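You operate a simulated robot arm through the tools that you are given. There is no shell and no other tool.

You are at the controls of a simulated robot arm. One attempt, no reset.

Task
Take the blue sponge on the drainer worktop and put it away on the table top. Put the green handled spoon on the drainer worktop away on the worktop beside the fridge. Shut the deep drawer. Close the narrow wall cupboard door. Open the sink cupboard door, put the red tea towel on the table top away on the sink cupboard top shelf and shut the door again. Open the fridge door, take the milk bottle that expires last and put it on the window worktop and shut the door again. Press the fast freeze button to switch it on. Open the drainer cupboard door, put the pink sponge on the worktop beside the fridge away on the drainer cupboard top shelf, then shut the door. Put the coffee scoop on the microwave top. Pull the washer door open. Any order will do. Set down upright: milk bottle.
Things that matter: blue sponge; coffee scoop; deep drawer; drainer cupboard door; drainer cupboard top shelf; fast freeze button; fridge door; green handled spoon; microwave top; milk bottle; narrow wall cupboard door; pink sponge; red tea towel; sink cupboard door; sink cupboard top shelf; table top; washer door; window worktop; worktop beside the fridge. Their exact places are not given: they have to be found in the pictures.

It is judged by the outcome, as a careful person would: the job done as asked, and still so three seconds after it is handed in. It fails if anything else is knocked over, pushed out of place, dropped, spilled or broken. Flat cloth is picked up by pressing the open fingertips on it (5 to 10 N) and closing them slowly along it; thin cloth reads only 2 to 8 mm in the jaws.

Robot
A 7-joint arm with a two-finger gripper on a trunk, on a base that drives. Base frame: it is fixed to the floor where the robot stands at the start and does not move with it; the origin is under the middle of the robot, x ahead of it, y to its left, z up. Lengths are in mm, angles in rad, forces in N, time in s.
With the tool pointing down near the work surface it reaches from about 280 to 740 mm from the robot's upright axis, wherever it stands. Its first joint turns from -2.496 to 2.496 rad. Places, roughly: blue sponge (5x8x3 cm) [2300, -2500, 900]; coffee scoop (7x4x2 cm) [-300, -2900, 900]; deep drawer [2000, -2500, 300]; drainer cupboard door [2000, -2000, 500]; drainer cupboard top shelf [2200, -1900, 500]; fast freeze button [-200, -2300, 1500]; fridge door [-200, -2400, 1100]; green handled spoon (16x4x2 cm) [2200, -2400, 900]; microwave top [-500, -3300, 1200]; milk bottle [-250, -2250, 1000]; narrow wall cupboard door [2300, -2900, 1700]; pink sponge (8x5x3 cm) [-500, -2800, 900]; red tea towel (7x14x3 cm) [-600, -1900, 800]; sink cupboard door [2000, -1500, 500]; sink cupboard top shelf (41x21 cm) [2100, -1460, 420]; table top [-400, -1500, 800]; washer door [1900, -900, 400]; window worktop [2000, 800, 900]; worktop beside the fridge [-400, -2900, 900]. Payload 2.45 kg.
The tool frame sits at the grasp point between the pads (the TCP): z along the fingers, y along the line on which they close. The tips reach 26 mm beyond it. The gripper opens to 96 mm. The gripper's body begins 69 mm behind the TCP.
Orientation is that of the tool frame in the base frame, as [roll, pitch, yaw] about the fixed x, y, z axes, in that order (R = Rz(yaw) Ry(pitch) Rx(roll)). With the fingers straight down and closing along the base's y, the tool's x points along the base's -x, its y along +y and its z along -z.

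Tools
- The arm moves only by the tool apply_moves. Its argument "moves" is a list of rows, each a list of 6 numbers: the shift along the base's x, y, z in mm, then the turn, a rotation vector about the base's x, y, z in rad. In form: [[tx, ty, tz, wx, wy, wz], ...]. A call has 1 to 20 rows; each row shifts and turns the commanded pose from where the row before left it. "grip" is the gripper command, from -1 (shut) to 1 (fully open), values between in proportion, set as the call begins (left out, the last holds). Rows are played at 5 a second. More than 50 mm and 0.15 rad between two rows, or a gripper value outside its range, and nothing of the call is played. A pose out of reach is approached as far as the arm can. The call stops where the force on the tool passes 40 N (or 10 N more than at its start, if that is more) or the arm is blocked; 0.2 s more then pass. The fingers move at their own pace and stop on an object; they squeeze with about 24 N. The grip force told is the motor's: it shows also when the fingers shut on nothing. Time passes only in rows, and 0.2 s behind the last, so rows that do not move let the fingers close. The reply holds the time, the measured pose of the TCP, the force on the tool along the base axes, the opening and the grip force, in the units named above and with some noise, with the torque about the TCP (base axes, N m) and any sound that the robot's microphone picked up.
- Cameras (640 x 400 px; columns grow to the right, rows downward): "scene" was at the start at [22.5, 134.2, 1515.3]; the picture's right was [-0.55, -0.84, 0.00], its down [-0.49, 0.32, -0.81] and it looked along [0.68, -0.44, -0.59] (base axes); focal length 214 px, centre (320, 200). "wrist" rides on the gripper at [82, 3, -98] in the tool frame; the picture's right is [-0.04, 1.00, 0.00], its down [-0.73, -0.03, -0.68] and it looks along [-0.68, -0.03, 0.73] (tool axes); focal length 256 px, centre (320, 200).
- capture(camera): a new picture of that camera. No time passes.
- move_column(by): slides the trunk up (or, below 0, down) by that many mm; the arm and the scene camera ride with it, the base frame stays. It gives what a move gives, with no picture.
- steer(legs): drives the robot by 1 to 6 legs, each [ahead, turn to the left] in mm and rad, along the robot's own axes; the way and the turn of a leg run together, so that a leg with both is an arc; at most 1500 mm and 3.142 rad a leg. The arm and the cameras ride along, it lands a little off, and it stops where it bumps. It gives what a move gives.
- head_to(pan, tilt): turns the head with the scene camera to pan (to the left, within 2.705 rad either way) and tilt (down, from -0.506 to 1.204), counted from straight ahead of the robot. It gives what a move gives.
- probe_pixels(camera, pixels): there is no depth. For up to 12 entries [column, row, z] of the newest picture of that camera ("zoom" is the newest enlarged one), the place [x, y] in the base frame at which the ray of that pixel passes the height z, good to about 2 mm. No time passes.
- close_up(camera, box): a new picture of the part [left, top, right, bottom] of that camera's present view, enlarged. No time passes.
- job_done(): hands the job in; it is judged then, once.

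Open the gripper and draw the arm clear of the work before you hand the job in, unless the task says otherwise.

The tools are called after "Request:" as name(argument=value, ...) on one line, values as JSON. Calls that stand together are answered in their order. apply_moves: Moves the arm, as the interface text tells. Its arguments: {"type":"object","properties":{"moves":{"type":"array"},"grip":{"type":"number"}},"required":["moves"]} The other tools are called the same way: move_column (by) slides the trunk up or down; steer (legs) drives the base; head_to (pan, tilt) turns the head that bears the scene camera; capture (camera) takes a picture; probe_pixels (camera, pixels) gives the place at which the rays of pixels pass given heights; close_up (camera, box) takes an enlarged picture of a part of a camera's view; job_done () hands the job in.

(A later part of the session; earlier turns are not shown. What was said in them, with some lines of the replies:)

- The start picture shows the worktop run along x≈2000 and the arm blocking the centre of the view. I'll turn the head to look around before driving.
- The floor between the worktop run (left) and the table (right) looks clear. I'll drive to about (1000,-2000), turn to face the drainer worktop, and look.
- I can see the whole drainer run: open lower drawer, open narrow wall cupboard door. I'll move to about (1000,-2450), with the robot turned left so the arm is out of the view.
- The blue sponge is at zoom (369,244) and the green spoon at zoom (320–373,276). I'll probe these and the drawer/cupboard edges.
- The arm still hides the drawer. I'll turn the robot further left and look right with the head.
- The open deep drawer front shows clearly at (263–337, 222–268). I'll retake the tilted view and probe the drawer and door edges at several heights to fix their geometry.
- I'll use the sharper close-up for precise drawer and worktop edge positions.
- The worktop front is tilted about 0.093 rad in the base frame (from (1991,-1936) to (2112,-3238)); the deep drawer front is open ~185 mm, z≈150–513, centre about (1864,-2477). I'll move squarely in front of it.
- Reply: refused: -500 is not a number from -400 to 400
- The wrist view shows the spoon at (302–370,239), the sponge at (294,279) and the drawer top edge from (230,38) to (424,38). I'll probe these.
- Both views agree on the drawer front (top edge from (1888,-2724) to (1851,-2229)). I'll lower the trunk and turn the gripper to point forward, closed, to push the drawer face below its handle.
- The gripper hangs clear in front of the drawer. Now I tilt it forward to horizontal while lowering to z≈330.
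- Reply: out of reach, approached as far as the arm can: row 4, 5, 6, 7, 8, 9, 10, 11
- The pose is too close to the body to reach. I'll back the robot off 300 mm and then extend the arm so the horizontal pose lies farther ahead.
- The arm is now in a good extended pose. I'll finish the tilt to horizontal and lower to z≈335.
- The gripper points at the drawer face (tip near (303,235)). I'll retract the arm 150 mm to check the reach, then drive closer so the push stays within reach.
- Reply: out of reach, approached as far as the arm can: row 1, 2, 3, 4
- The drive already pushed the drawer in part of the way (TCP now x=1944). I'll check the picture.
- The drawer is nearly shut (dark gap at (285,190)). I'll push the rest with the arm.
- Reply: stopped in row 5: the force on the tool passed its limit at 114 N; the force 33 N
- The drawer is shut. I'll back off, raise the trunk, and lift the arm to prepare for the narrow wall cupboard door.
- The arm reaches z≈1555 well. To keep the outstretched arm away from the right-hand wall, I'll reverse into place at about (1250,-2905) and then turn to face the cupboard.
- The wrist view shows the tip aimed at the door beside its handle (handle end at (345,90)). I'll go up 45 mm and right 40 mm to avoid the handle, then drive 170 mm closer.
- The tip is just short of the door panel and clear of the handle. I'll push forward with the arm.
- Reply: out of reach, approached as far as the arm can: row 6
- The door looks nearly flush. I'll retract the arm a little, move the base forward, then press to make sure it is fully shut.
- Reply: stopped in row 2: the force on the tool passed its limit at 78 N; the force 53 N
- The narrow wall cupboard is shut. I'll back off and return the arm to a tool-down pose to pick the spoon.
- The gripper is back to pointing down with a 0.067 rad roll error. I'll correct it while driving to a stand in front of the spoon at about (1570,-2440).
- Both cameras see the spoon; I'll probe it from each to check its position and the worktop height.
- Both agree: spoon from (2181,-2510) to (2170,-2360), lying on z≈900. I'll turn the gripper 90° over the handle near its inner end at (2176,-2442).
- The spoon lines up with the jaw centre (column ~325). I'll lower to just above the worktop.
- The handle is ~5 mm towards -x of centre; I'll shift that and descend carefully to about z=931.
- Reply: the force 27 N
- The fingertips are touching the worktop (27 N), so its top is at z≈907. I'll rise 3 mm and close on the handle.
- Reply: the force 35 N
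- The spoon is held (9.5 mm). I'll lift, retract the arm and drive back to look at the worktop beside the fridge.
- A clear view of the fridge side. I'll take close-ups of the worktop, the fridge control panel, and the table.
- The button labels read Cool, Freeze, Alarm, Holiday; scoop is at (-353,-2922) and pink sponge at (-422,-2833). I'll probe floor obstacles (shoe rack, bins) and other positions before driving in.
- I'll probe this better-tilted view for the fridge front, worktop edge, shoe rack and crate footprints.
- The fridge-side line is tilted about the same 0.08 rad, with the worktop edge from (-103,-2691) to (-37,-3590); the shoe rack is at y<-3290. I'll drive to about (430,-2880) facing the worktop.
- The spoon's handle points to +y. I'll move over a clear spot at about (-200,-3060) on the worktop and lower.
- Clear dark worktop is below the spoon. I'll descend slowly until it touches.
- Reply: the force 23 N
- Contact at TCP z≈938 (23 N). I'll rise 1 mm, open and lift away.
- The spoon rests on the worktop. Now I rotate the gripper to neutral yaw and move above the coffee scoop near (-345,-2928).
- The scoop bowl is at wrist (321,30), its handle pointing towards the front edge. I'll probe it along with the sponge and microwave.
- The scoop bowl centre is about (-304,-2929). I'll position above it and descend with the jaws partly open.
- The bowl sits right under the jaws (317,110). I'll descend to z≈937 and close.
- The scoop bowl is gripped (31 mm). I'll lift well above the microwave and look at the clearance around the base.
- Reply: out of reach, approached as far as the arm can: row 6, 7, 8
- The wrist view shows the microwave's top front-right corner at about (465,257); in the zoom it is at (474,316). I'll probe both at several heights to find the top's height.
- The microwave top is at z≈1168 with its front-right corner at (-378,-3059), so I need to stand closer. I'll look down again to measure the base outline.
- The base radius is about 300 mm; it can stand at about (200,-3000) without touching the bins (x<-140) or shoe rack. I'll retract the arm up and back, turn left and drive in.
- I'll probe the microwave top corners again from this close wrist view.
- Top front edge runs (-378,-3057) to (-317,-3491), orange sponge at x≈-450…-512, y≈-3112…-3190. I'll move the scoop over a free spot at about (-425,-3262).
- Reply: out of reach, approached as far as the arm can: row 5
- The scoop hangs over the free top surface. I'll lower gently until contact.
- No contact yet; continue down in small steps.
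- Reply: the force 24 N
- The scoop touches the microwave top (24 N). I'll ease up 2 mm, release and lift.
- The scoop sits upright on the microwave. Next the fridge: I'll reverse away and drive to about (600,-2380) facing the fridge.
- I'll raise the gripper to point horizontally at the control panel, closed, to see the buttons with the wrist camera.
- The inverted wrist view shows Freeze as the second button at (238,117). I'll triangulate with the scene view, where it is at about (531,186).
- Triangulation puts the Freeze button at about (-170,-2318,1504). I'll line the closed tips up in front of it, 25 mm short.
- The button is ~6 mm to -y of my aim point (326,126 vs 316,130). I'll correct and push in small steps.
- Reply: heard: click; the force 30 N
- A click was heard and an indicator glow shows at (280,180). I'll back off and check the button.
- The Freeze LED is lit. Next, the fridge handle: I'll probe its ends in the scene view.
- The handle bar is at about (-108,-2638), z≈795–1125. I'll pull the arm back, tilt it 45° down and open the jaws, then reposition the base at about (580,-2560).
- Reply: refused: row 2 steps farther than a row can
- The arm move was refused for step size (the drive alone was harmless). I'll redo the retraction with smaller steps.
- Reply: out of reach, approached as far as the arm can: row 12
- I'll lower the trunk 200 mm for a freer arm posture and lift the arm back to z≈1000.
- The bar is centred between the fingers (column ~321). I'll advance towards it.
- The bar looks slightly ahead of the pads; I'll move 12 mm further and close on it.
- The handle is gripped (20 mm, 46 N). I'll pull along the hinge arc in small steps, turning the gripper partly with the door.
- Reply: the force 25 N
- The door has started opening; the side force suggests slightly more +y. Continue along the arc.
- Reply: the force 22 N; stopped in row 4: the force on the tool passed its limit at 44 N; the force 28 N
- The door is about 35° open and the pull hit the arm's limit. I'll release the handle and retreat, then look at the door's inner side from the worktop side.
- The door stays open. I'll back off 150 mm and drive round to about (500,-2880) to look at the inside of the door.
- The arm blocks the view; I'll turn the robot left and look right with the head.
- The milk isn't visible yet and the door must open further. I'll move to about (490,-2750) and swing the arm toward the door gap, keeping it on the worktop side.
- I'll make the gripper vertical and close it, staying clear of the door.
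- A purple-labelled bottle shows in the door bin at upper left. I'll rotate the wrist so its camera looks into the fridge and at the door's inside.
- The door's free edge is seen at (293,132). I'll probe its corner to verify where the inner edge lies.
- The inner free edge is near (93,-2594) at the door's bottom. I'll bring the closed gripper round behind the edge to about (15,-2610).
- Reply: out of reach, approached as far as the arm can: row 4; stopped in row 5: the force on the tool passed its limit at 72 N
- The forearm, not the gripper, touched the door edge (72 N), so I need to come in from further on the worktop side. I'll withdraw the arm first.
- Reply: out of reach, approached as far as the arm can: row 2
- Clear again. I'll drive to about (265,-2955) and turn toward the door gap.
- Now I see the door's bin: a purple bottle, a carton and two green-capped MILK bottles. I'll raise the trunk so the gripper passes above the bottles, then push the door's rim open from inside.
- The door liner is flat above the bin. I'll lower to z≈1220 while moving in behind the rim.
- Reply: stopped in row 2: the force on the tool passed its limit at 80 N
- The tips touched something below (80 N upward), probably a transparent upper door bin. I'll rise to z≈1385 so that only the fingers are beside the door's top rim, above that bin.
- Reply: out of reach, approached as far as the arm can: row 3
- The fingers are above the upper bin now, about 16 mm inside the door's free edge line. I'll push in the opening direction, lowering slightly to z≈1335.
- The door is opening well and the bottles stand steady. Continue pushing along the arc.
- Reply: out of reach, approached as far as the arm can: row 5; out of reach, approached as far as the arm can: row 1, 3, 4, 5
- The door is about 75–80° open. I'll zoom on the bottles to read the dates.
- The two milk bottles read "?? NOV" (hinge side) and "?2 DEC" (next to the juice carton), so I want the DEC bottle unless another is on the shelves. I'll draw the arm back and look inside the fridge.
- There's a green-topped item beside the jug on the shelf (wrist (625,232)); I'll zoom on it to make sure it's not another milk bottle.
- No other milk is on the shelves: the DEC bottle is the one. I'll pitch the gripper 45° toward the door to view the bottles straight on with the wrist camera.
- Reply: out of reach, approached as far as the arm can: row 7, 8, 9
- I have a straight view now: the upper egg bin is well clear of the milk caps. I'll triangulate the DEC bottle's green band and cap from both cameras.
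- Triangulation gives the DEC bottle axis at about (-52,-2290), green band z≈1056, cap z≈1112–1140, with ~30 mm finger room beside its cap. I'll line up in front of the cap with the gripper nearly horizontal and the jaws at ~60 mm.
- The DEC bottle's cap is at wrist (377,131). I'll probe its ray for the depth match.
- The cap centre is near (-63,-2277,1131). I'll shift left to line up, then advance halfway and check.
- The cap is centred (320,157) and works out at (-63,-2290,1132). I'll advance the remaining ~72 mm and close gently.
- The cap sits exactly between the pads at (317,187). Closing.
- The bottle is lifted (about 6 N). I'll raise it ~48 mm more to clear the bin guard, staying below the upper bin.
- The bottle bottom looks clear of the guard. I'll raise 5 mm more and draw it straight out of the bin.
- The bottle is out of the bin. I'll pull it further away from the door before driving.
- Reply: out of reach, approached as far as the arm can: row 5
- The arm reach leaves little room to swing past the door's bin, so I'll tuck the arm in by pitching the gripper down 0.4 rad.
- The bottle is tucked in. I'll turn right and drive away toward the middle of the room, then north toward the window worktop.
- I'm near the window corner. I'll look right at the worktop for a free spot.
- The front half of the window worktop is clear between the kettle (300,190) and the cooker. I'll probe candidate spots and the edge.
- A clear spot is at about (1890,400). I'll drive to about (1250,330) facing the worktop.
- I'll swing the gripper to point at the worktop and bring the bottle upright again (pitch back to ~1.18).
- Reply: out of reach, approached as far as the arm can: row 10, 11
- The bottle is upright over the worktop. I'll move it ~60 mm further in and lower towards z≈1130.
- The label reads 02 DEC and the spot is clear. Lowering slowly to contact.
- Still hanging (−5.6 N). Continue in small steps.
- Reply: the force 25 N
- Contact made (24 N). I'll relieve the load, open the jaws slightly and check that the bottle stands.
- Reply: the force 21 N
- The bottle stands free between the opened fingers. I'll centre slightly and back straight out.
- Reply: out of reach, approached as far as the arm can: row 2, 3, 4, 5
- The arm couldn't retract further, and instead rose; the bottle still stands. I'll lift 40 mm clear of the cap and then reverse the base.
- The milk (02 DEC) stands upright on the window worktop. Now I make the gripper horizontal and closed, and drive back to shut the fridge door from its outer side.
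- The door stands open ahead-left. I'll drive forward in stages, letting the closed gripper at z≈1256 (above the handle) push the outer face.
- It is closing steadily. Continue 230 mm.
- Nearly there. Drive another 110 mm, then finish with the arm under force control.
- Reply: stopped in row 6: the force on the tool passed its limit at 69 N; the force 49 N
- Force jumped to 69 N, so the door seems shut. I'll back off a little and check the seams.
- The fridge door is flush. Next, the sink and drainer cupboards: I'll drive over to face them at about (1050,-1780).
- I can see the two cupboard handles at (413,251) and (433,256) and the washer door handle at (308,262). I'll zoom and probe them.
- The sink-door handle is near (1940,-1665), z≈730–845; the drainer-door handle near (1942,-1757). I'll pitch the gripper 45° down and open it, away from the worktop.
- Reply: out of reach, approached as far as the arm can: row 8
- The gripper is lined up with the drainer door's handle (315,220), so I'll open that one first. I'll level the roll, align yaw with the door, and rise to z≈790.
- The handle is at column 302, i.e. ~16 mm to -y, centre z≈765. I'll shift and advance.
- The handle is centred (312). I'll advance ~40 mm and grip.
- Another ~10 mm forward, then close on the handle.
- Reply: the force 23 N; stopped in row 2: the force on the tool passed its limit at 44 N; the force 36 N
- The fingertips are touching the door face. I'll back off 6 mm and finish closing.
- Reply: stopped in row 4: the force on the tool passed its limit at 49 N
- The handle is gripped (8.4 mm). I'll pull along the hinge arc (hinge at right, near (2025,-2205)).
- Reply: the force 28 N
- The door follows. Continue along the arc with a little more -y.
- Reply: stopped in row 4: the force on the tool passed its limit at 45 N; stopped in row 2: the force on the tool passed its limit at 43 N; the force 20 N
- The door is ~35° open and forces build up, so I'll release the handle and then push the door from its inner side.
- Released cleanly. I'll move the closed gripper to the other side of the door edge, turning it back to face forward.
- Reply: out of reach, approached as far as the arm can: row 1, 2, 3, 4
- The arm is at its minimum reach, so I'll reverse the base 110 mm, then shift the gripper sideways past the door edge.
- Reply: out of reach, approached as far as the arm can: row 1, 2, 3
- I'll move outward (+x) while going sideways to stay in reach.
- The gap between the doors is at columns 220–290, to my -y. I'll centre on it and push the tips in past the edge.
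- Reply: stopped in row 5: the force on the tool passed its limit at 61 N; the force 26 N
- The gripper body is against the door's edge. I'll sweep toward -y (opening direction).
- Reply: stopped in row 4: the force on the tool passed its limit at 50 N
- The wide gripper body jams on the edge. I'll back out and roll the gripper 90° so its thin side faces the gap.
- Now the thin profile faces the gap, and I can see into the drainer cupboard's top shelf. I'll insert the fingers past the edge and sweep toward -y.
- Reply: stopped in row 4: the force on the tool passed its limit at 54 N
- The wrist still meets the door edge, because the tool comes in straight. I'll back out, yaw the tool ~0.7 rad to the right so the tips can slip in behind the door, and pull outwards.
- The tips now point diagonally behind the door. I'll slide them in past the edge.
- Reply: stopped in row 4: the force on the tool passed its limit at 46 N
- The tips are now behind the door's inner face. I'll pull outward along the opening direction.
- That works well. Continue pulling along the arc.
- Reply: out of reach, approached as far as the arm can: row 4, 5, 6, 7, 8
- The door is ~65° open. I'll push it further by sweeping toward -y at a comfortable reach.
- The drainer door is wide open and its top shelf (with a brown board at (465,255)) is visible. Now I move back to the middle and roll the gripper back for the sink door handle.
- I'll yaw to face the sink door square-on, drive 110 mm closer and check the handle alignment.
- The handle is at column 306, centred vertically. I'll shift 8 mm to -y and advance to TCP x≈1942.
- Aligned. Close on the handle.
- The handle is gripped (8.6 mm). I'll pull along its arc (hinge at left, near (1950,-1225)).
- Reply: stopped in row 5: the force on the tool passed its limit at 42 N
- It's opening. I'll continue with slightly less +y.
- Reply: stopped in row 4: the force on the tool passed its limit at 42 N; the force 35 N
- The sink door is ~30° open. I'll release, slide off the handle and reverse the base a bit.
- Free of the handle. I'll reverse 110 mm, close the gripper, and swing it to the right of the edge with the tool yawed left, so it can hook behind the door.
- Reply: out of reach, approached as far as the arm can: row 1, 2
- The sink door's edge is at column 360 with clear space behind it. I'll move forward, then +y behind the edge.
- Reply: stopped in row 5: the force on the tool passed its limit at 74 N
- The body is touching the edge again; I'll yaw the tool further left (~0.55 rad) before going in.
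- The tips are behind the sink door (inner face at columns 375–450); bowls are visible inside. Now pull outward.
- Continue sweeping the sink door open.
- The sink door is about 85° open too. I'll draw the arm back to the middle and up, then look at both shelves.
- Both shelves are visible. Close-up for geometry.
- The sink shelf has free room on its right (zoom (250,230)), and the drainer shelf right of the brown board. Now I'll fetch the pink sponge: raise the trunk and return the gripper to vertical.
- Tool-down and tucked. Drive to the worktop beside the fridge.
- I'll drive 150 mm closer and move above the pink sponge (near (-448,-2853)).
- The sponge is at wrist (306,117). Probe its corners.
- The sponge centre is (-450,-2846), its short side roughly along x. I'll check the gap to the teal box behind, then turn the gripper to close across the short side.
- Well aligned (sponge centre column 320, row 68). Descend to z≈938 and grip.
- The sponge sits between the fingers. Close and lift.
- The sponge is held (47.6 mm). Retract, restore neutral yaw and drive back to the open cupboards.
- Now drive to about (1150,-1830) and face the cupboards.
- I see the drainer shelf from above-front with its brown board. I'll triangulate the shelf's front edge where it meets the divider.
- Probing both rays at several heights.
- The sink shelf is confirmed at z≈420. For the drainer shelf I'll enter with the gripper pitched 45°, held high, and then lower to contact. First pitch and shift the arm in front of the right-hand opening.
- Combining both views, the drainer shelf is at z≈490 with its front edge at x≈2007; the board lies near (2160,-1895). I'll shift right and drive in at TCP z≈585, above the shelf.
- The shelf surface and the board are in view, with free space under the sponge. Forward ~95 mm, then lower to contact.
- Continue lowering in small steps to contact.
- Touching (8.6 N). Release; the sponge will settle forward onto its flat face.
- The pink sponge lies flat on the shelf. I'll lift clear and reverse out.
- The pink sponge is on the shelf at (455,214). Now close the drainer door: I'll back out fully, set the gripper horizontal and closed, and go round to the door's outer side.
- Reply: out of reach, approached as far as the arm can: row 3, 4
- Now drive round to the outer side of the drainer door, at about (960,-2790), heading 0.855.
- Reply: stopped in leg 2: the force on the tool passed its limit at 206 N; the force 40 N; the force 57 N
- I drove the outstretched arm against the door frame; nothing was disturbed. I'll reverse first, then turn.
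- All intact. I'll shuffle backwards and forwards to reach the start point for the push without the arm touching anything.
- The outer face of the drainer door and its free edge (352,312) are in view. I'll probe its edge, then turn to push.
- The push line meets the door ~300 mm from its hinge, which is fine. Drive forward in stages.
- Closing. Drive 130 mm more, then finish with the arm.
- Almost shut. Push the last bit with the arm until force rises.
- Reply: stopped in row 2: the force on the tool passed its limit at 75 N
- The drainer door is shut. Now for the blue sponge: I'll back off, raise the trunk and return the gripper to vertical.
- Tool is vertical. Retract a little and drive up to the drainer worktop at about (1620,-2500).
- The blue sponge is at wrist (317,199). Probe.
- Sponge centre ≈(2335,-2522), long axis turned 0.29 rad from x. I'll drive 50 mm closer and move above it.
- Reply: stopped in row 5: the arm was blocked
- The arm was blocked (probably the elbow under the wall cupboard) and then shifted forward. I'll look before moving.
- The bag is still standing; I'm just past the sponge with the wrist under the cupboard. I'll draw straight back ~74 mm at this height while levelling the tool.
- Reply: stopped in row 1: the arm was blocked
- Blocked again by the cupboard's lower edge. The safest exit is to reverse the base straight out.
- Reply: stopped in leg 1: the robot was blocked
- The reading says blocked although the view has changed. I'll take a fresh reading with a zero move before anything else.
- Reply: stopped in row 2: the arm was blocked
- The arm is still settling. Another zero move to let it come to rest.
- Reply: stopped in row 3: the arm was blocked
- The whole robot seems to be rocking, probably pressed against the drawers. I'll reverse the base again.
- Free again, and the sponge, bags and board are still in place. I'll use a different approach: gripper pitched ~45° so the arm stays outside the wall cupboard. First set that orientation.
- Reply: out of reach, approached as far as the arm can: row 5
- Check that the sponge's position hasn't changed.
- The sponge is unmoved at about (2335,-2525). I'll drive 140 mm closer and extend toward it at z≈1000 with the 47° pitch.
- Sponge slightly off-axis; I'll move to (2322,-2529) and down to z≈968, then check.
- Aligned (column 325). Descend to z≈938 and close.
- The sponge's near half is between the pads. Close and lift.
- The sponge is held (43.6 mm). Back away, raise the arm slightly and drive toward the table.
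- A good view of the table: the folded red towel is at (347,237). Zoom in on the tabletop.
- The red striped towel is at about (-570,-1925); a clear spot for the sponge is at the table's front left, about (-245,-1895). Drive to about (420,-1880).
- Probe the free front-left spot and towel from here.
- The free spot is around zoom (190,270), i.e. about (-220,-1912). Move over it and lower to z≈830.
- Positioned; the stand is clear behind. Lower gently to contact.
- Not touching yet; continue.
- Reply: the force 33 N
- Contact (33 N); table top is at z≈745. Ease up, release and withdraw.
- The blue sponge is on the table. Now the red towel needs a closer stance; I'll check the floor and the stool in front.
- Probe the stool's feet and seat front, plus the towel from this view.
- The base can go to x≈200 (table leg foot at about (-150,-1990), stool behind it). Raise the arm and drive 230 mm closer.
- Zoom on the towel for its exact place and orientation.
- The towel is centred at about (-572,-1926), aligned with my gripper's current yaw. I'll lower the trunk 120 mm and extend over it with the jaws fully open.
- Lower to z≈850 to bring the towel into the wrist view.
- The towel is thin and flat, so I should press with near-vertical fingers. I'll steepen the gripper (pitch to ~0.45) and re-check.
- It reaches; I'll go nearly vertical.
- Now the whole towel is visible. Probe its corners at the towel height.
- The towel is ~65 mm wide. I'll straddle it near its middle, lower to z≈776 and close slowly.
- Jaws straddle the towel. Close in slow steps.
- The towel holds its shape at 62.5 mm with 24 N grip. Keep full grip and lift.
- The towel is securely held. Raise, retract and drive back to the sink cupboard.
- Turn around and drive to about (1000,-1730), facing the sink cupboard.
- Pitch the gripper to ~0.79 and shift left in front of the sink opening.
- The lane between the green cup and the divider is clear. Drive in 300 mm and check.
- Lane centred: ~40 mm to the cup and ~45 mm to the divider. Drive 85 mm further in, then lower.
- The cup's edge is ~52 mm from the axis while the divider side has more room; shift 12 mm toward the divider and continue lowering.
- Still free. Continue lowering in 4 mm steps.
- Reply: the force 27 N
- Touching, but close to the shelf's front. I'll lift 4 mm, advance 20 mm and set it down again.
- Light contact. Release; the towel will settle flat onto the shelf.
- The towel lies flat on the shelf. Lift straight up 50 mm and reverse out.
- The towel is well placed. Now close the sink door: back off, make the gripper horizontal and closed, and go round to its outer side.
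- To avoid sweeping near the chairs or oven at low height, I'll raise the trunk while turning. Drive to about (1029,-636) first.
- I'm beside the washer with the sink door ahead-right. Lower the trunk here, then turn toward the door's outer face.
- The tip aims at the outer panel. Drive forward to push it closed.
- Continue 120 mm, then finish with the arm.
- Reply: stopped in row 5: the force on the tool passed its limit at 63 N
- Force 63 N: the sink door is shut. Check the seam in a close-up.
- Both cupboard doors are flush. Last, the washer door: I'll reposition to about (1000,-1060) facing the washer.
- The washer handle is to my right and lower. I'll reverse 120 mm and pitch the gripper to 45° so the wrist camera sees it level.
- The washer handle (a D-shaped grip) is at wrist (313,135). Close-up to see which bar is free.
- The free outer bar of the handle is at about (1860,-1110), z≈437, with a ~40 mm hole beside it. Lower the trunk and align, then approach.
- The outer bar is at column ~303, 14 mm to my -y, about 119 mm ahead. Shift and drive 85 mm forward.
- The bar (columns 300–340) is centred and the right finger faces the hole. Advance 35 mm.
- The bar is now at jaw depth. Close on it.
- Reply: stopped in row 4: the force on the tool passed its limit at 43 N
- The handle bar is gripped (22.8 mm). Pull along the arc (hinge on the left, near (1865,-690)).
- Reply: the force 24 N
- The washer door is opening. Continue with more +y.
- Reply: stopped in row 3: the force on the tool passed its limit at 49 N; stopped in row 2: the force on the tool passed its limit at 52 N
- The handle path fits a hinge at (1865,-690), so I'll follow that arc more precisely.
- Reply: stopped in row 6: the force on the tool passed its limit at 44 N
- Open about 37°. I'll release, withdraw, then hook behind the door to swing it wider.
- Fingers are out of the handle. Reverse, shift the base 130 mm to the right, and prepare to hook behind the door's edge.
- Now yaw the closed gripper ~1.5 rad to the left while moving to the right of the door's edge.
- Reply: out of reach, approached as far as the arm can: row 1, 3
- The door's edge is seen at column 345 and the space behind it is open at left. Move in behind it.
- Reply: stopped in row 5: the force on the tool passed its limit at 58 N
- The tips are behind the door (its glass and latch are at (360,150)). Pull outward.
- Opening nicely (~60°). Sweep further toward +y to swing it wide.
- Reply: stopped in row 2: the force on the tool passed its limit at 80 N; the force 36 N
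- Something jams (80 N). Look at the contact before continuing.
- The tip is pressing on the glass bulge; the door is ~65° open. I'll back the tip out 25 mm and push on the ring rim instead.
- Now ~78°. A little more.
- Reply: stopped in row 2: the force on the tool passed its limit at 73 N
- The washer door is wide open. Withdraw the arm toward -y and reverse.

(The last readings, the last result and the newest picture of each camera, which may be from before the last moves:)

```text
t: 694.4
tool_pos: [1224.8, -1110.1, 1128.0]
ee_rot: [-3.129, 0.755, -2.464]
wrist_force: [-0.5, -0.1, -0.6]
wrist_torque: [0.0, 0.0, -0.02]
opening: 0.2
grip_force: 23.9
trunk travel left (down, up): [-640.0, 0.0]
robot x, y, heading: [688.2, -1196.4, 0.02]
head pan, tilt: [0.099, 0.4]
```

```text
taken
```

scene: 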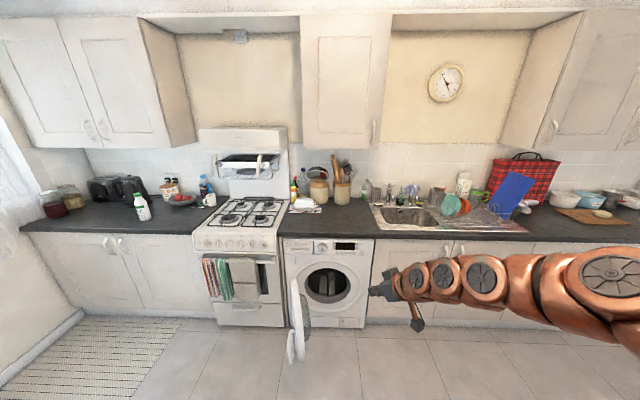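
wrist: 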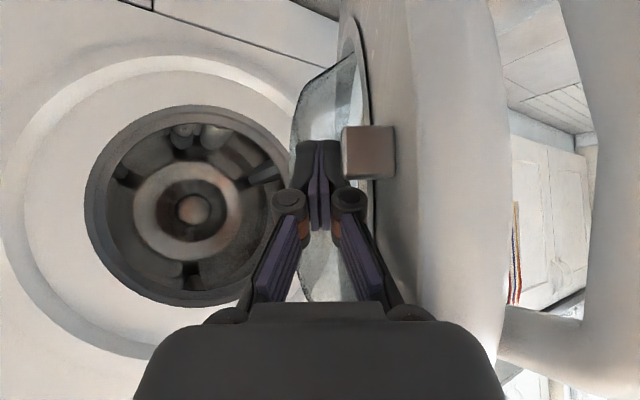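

Washer open, milk on the window worktop. Check the drainer end and the fridge/table side.

Request:
head_to(pan=-0.75, tilt=0.25)

Request:
capture(camera="scene")

Request:
head_to(pan=-2.1, tilt=0.45)

Request:
capture(camera="scene")

Request:
close_up(camera="scene", box=[150, 80, 400, 240])

```text
t: 695.5
tool_pos: [1224.8, -1111.7, 1129.8]
ee_rot: [-3.132, 0.754, -2.465]
wrist_force: [0.9, -0.3, 0.0]
wrist_torque: [0.01, 0.04, -0.01]
opening: 0.0
grip_force: 23.8
trunk travel left (down, up): [-640.0, 0.0]
robot x, y, heading: [688.6, -1191.6, 0.028]
head pan, tilt: [-0.75, 0.25]
```

```text
taken
```

scene: 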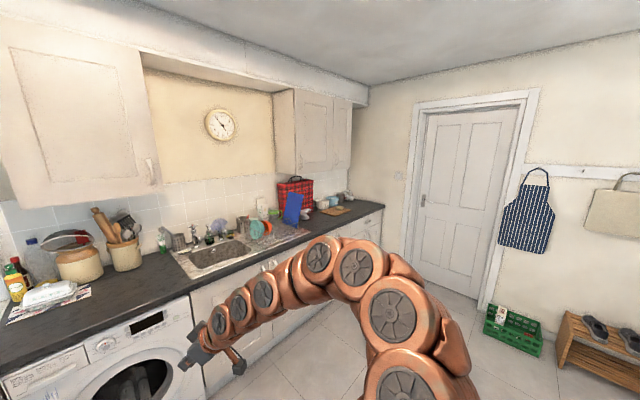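

```text
t: 697.0
tool_pos: [1225.2, -1111.3, 1128.9]
ee_rot: [-3.13, 0.752, -2.466]
wrist_force: [-0.2, -0.2, 0.8]
wrist_torque: [0.0, 0.02, 0.0]
opening: 0.1
grip_force: 24.1
trunk travel left (down, up): [-640.0, 0.0]
robot x, y, heading: [688.4, -1195.6, 0.023]
head pan, tilt: [-2.1, 0.45]
```

```text
taken
```

scene: 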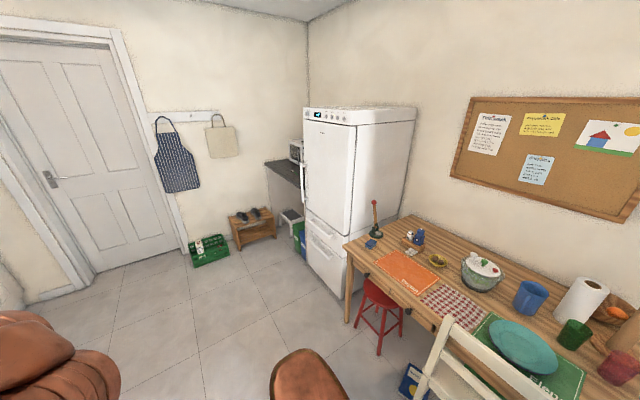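

```text
2.50 times, centred on (275, 160) of scene
```

zoom: 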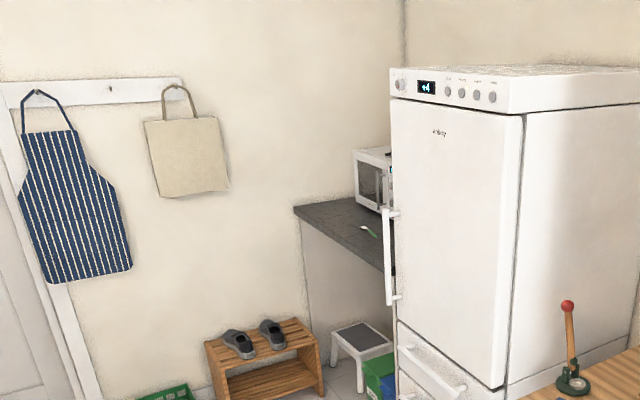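

Fridge shut and cooled back to +4. Check the drainer worktop, drawer and wall cupboard more closely.

Request:
head_to(pan=-0.75, tilt=0.35)

Request:
close_up(camera="scene", box=[210, 60, 400, 260])

Request:
head_to(pan=0.3, tilt=0.5)

Request:
close_up(camera="scene", box=[100, 100, 420, 340])

```text
t: 698.5
tool_pos: [1224.7, -1110.9, 1129.7]
ee_rot: [-3.131, 0.753, -2.464]
wrist_force: [-0.6, -0.9, 0.3]
wrist_torque: [-0.01, 0.02, -0.04]
opening: 0.1
grip_force: 23.6
trunk travel left (down, up): [-640.0, 0.0]
robot x, y, heading: [688.3, -1198.8, 0.027]
head pan, tilt: [-0.75, 0.351]
```

```text
2.00 times, centred on (305, 160) of scene
```

zoom: 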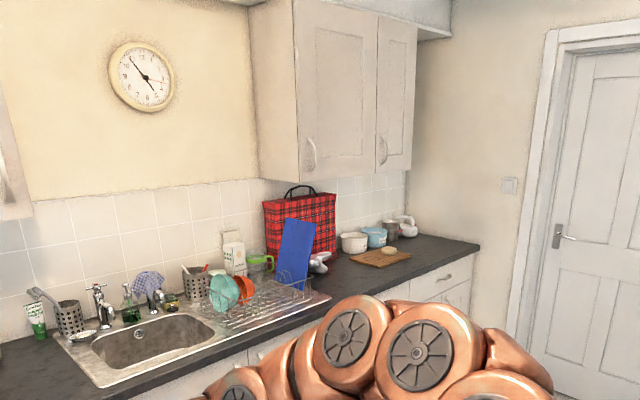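

```text
t: 699.9
tool_pos: [1224.9, -1111.1, 1128.5]
ee_rot: [-3.132, 0.754, -2.465]
wrist_force: [0.5, 0.0, -0.1]
wrist_torque: [0.0, 0.01, 0.0]
opening: 0.0
grip_force: 24.0
trunk travel left (down, up): [-640.0, 0.0]
robot x, y, heading: [688.3, -1195.0, 0.027]
head pan, tilt: [0.3, 0.499]
```

```text
1.67 times, centred on (260, 220) of scene
```

zoom: 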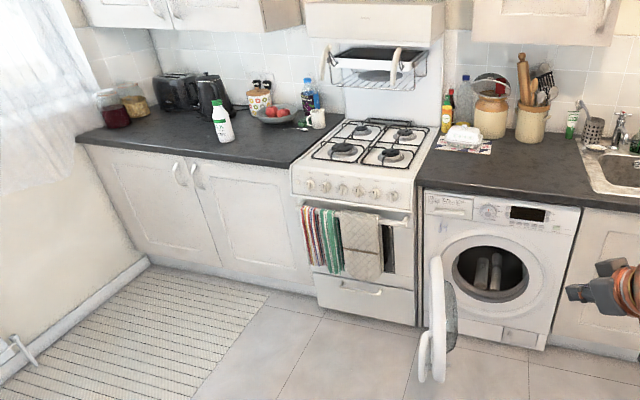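

Everything is in place: doors and drawer shut, washer open, items stored. Open the gripper with the arm clear, then hand in.

Request:
apply_moves(moves=[[0, 0, 0, 0, 0, 0], [0, 0, 0, 0, 0, 0], [0, 0, 0, 0, 0, 0], [0, 0, 0, 0, 0, 0], [0, 0, 0, 0, 0, 0]], grip=1)

```text
t: 701.0
tool_pos: [1226.3, -1110.7, 1128.5]
ee_rot: [-3.132, 0.752, -2.463]
wrist_force: [-2.2, 0.2, 0.4]
wrist_torque: [0.0, 0.01, 0.0]
opening: 96.2
grip_force: 0.1
trunk travel left (down, up): [-640.0, 0.0]
robot x, y, heading: [685.7, -1194.2, 0.02]
head pan, tilt: [0.3, 0.499]
```

The gripper is open and the arm is clear of all work. Handing in.

Request:
job_done()

```text
The job is handed in.
```

All the tasks are done and the job is handed in. The final pictures showed everything in place and nothing knocked over.

| Task | Result |
|---|---|
| Blue sponge | On the table top, front left |
| Green handled spoon | On the worktop beside the fridge |
| Deep drawer | Shut |
| Narrow wall cupboard door | Closed |
| Red tea towel | Flat on the sink cupboard top shelf; door shut again |
| Milk bottle | The 02 DEC bottle (the other milk was dated NOV) stands upright on the window worktop; fridge door shut again |
| Fast freeze button | Pressed with a click; its light came on |
| Pink sponge | Flat on the drainer cupboard top shelf; door shut again |
| Coffee scoop | On the microwave top |
| Washer door | Pulled open, about 85° |

- **Fridge:** the door stood open for a while during the milk trip and the display rose to 13 °C. It was back to +4 by the end.
- **Bumps:** I drove the outstretched arm into the door frame by the shoe rack once, at 206 N. The arm was also briefly caught under the wall cupboard while reaching for the blue sponge. Pictures taken after each showed nothing moved or damaged.
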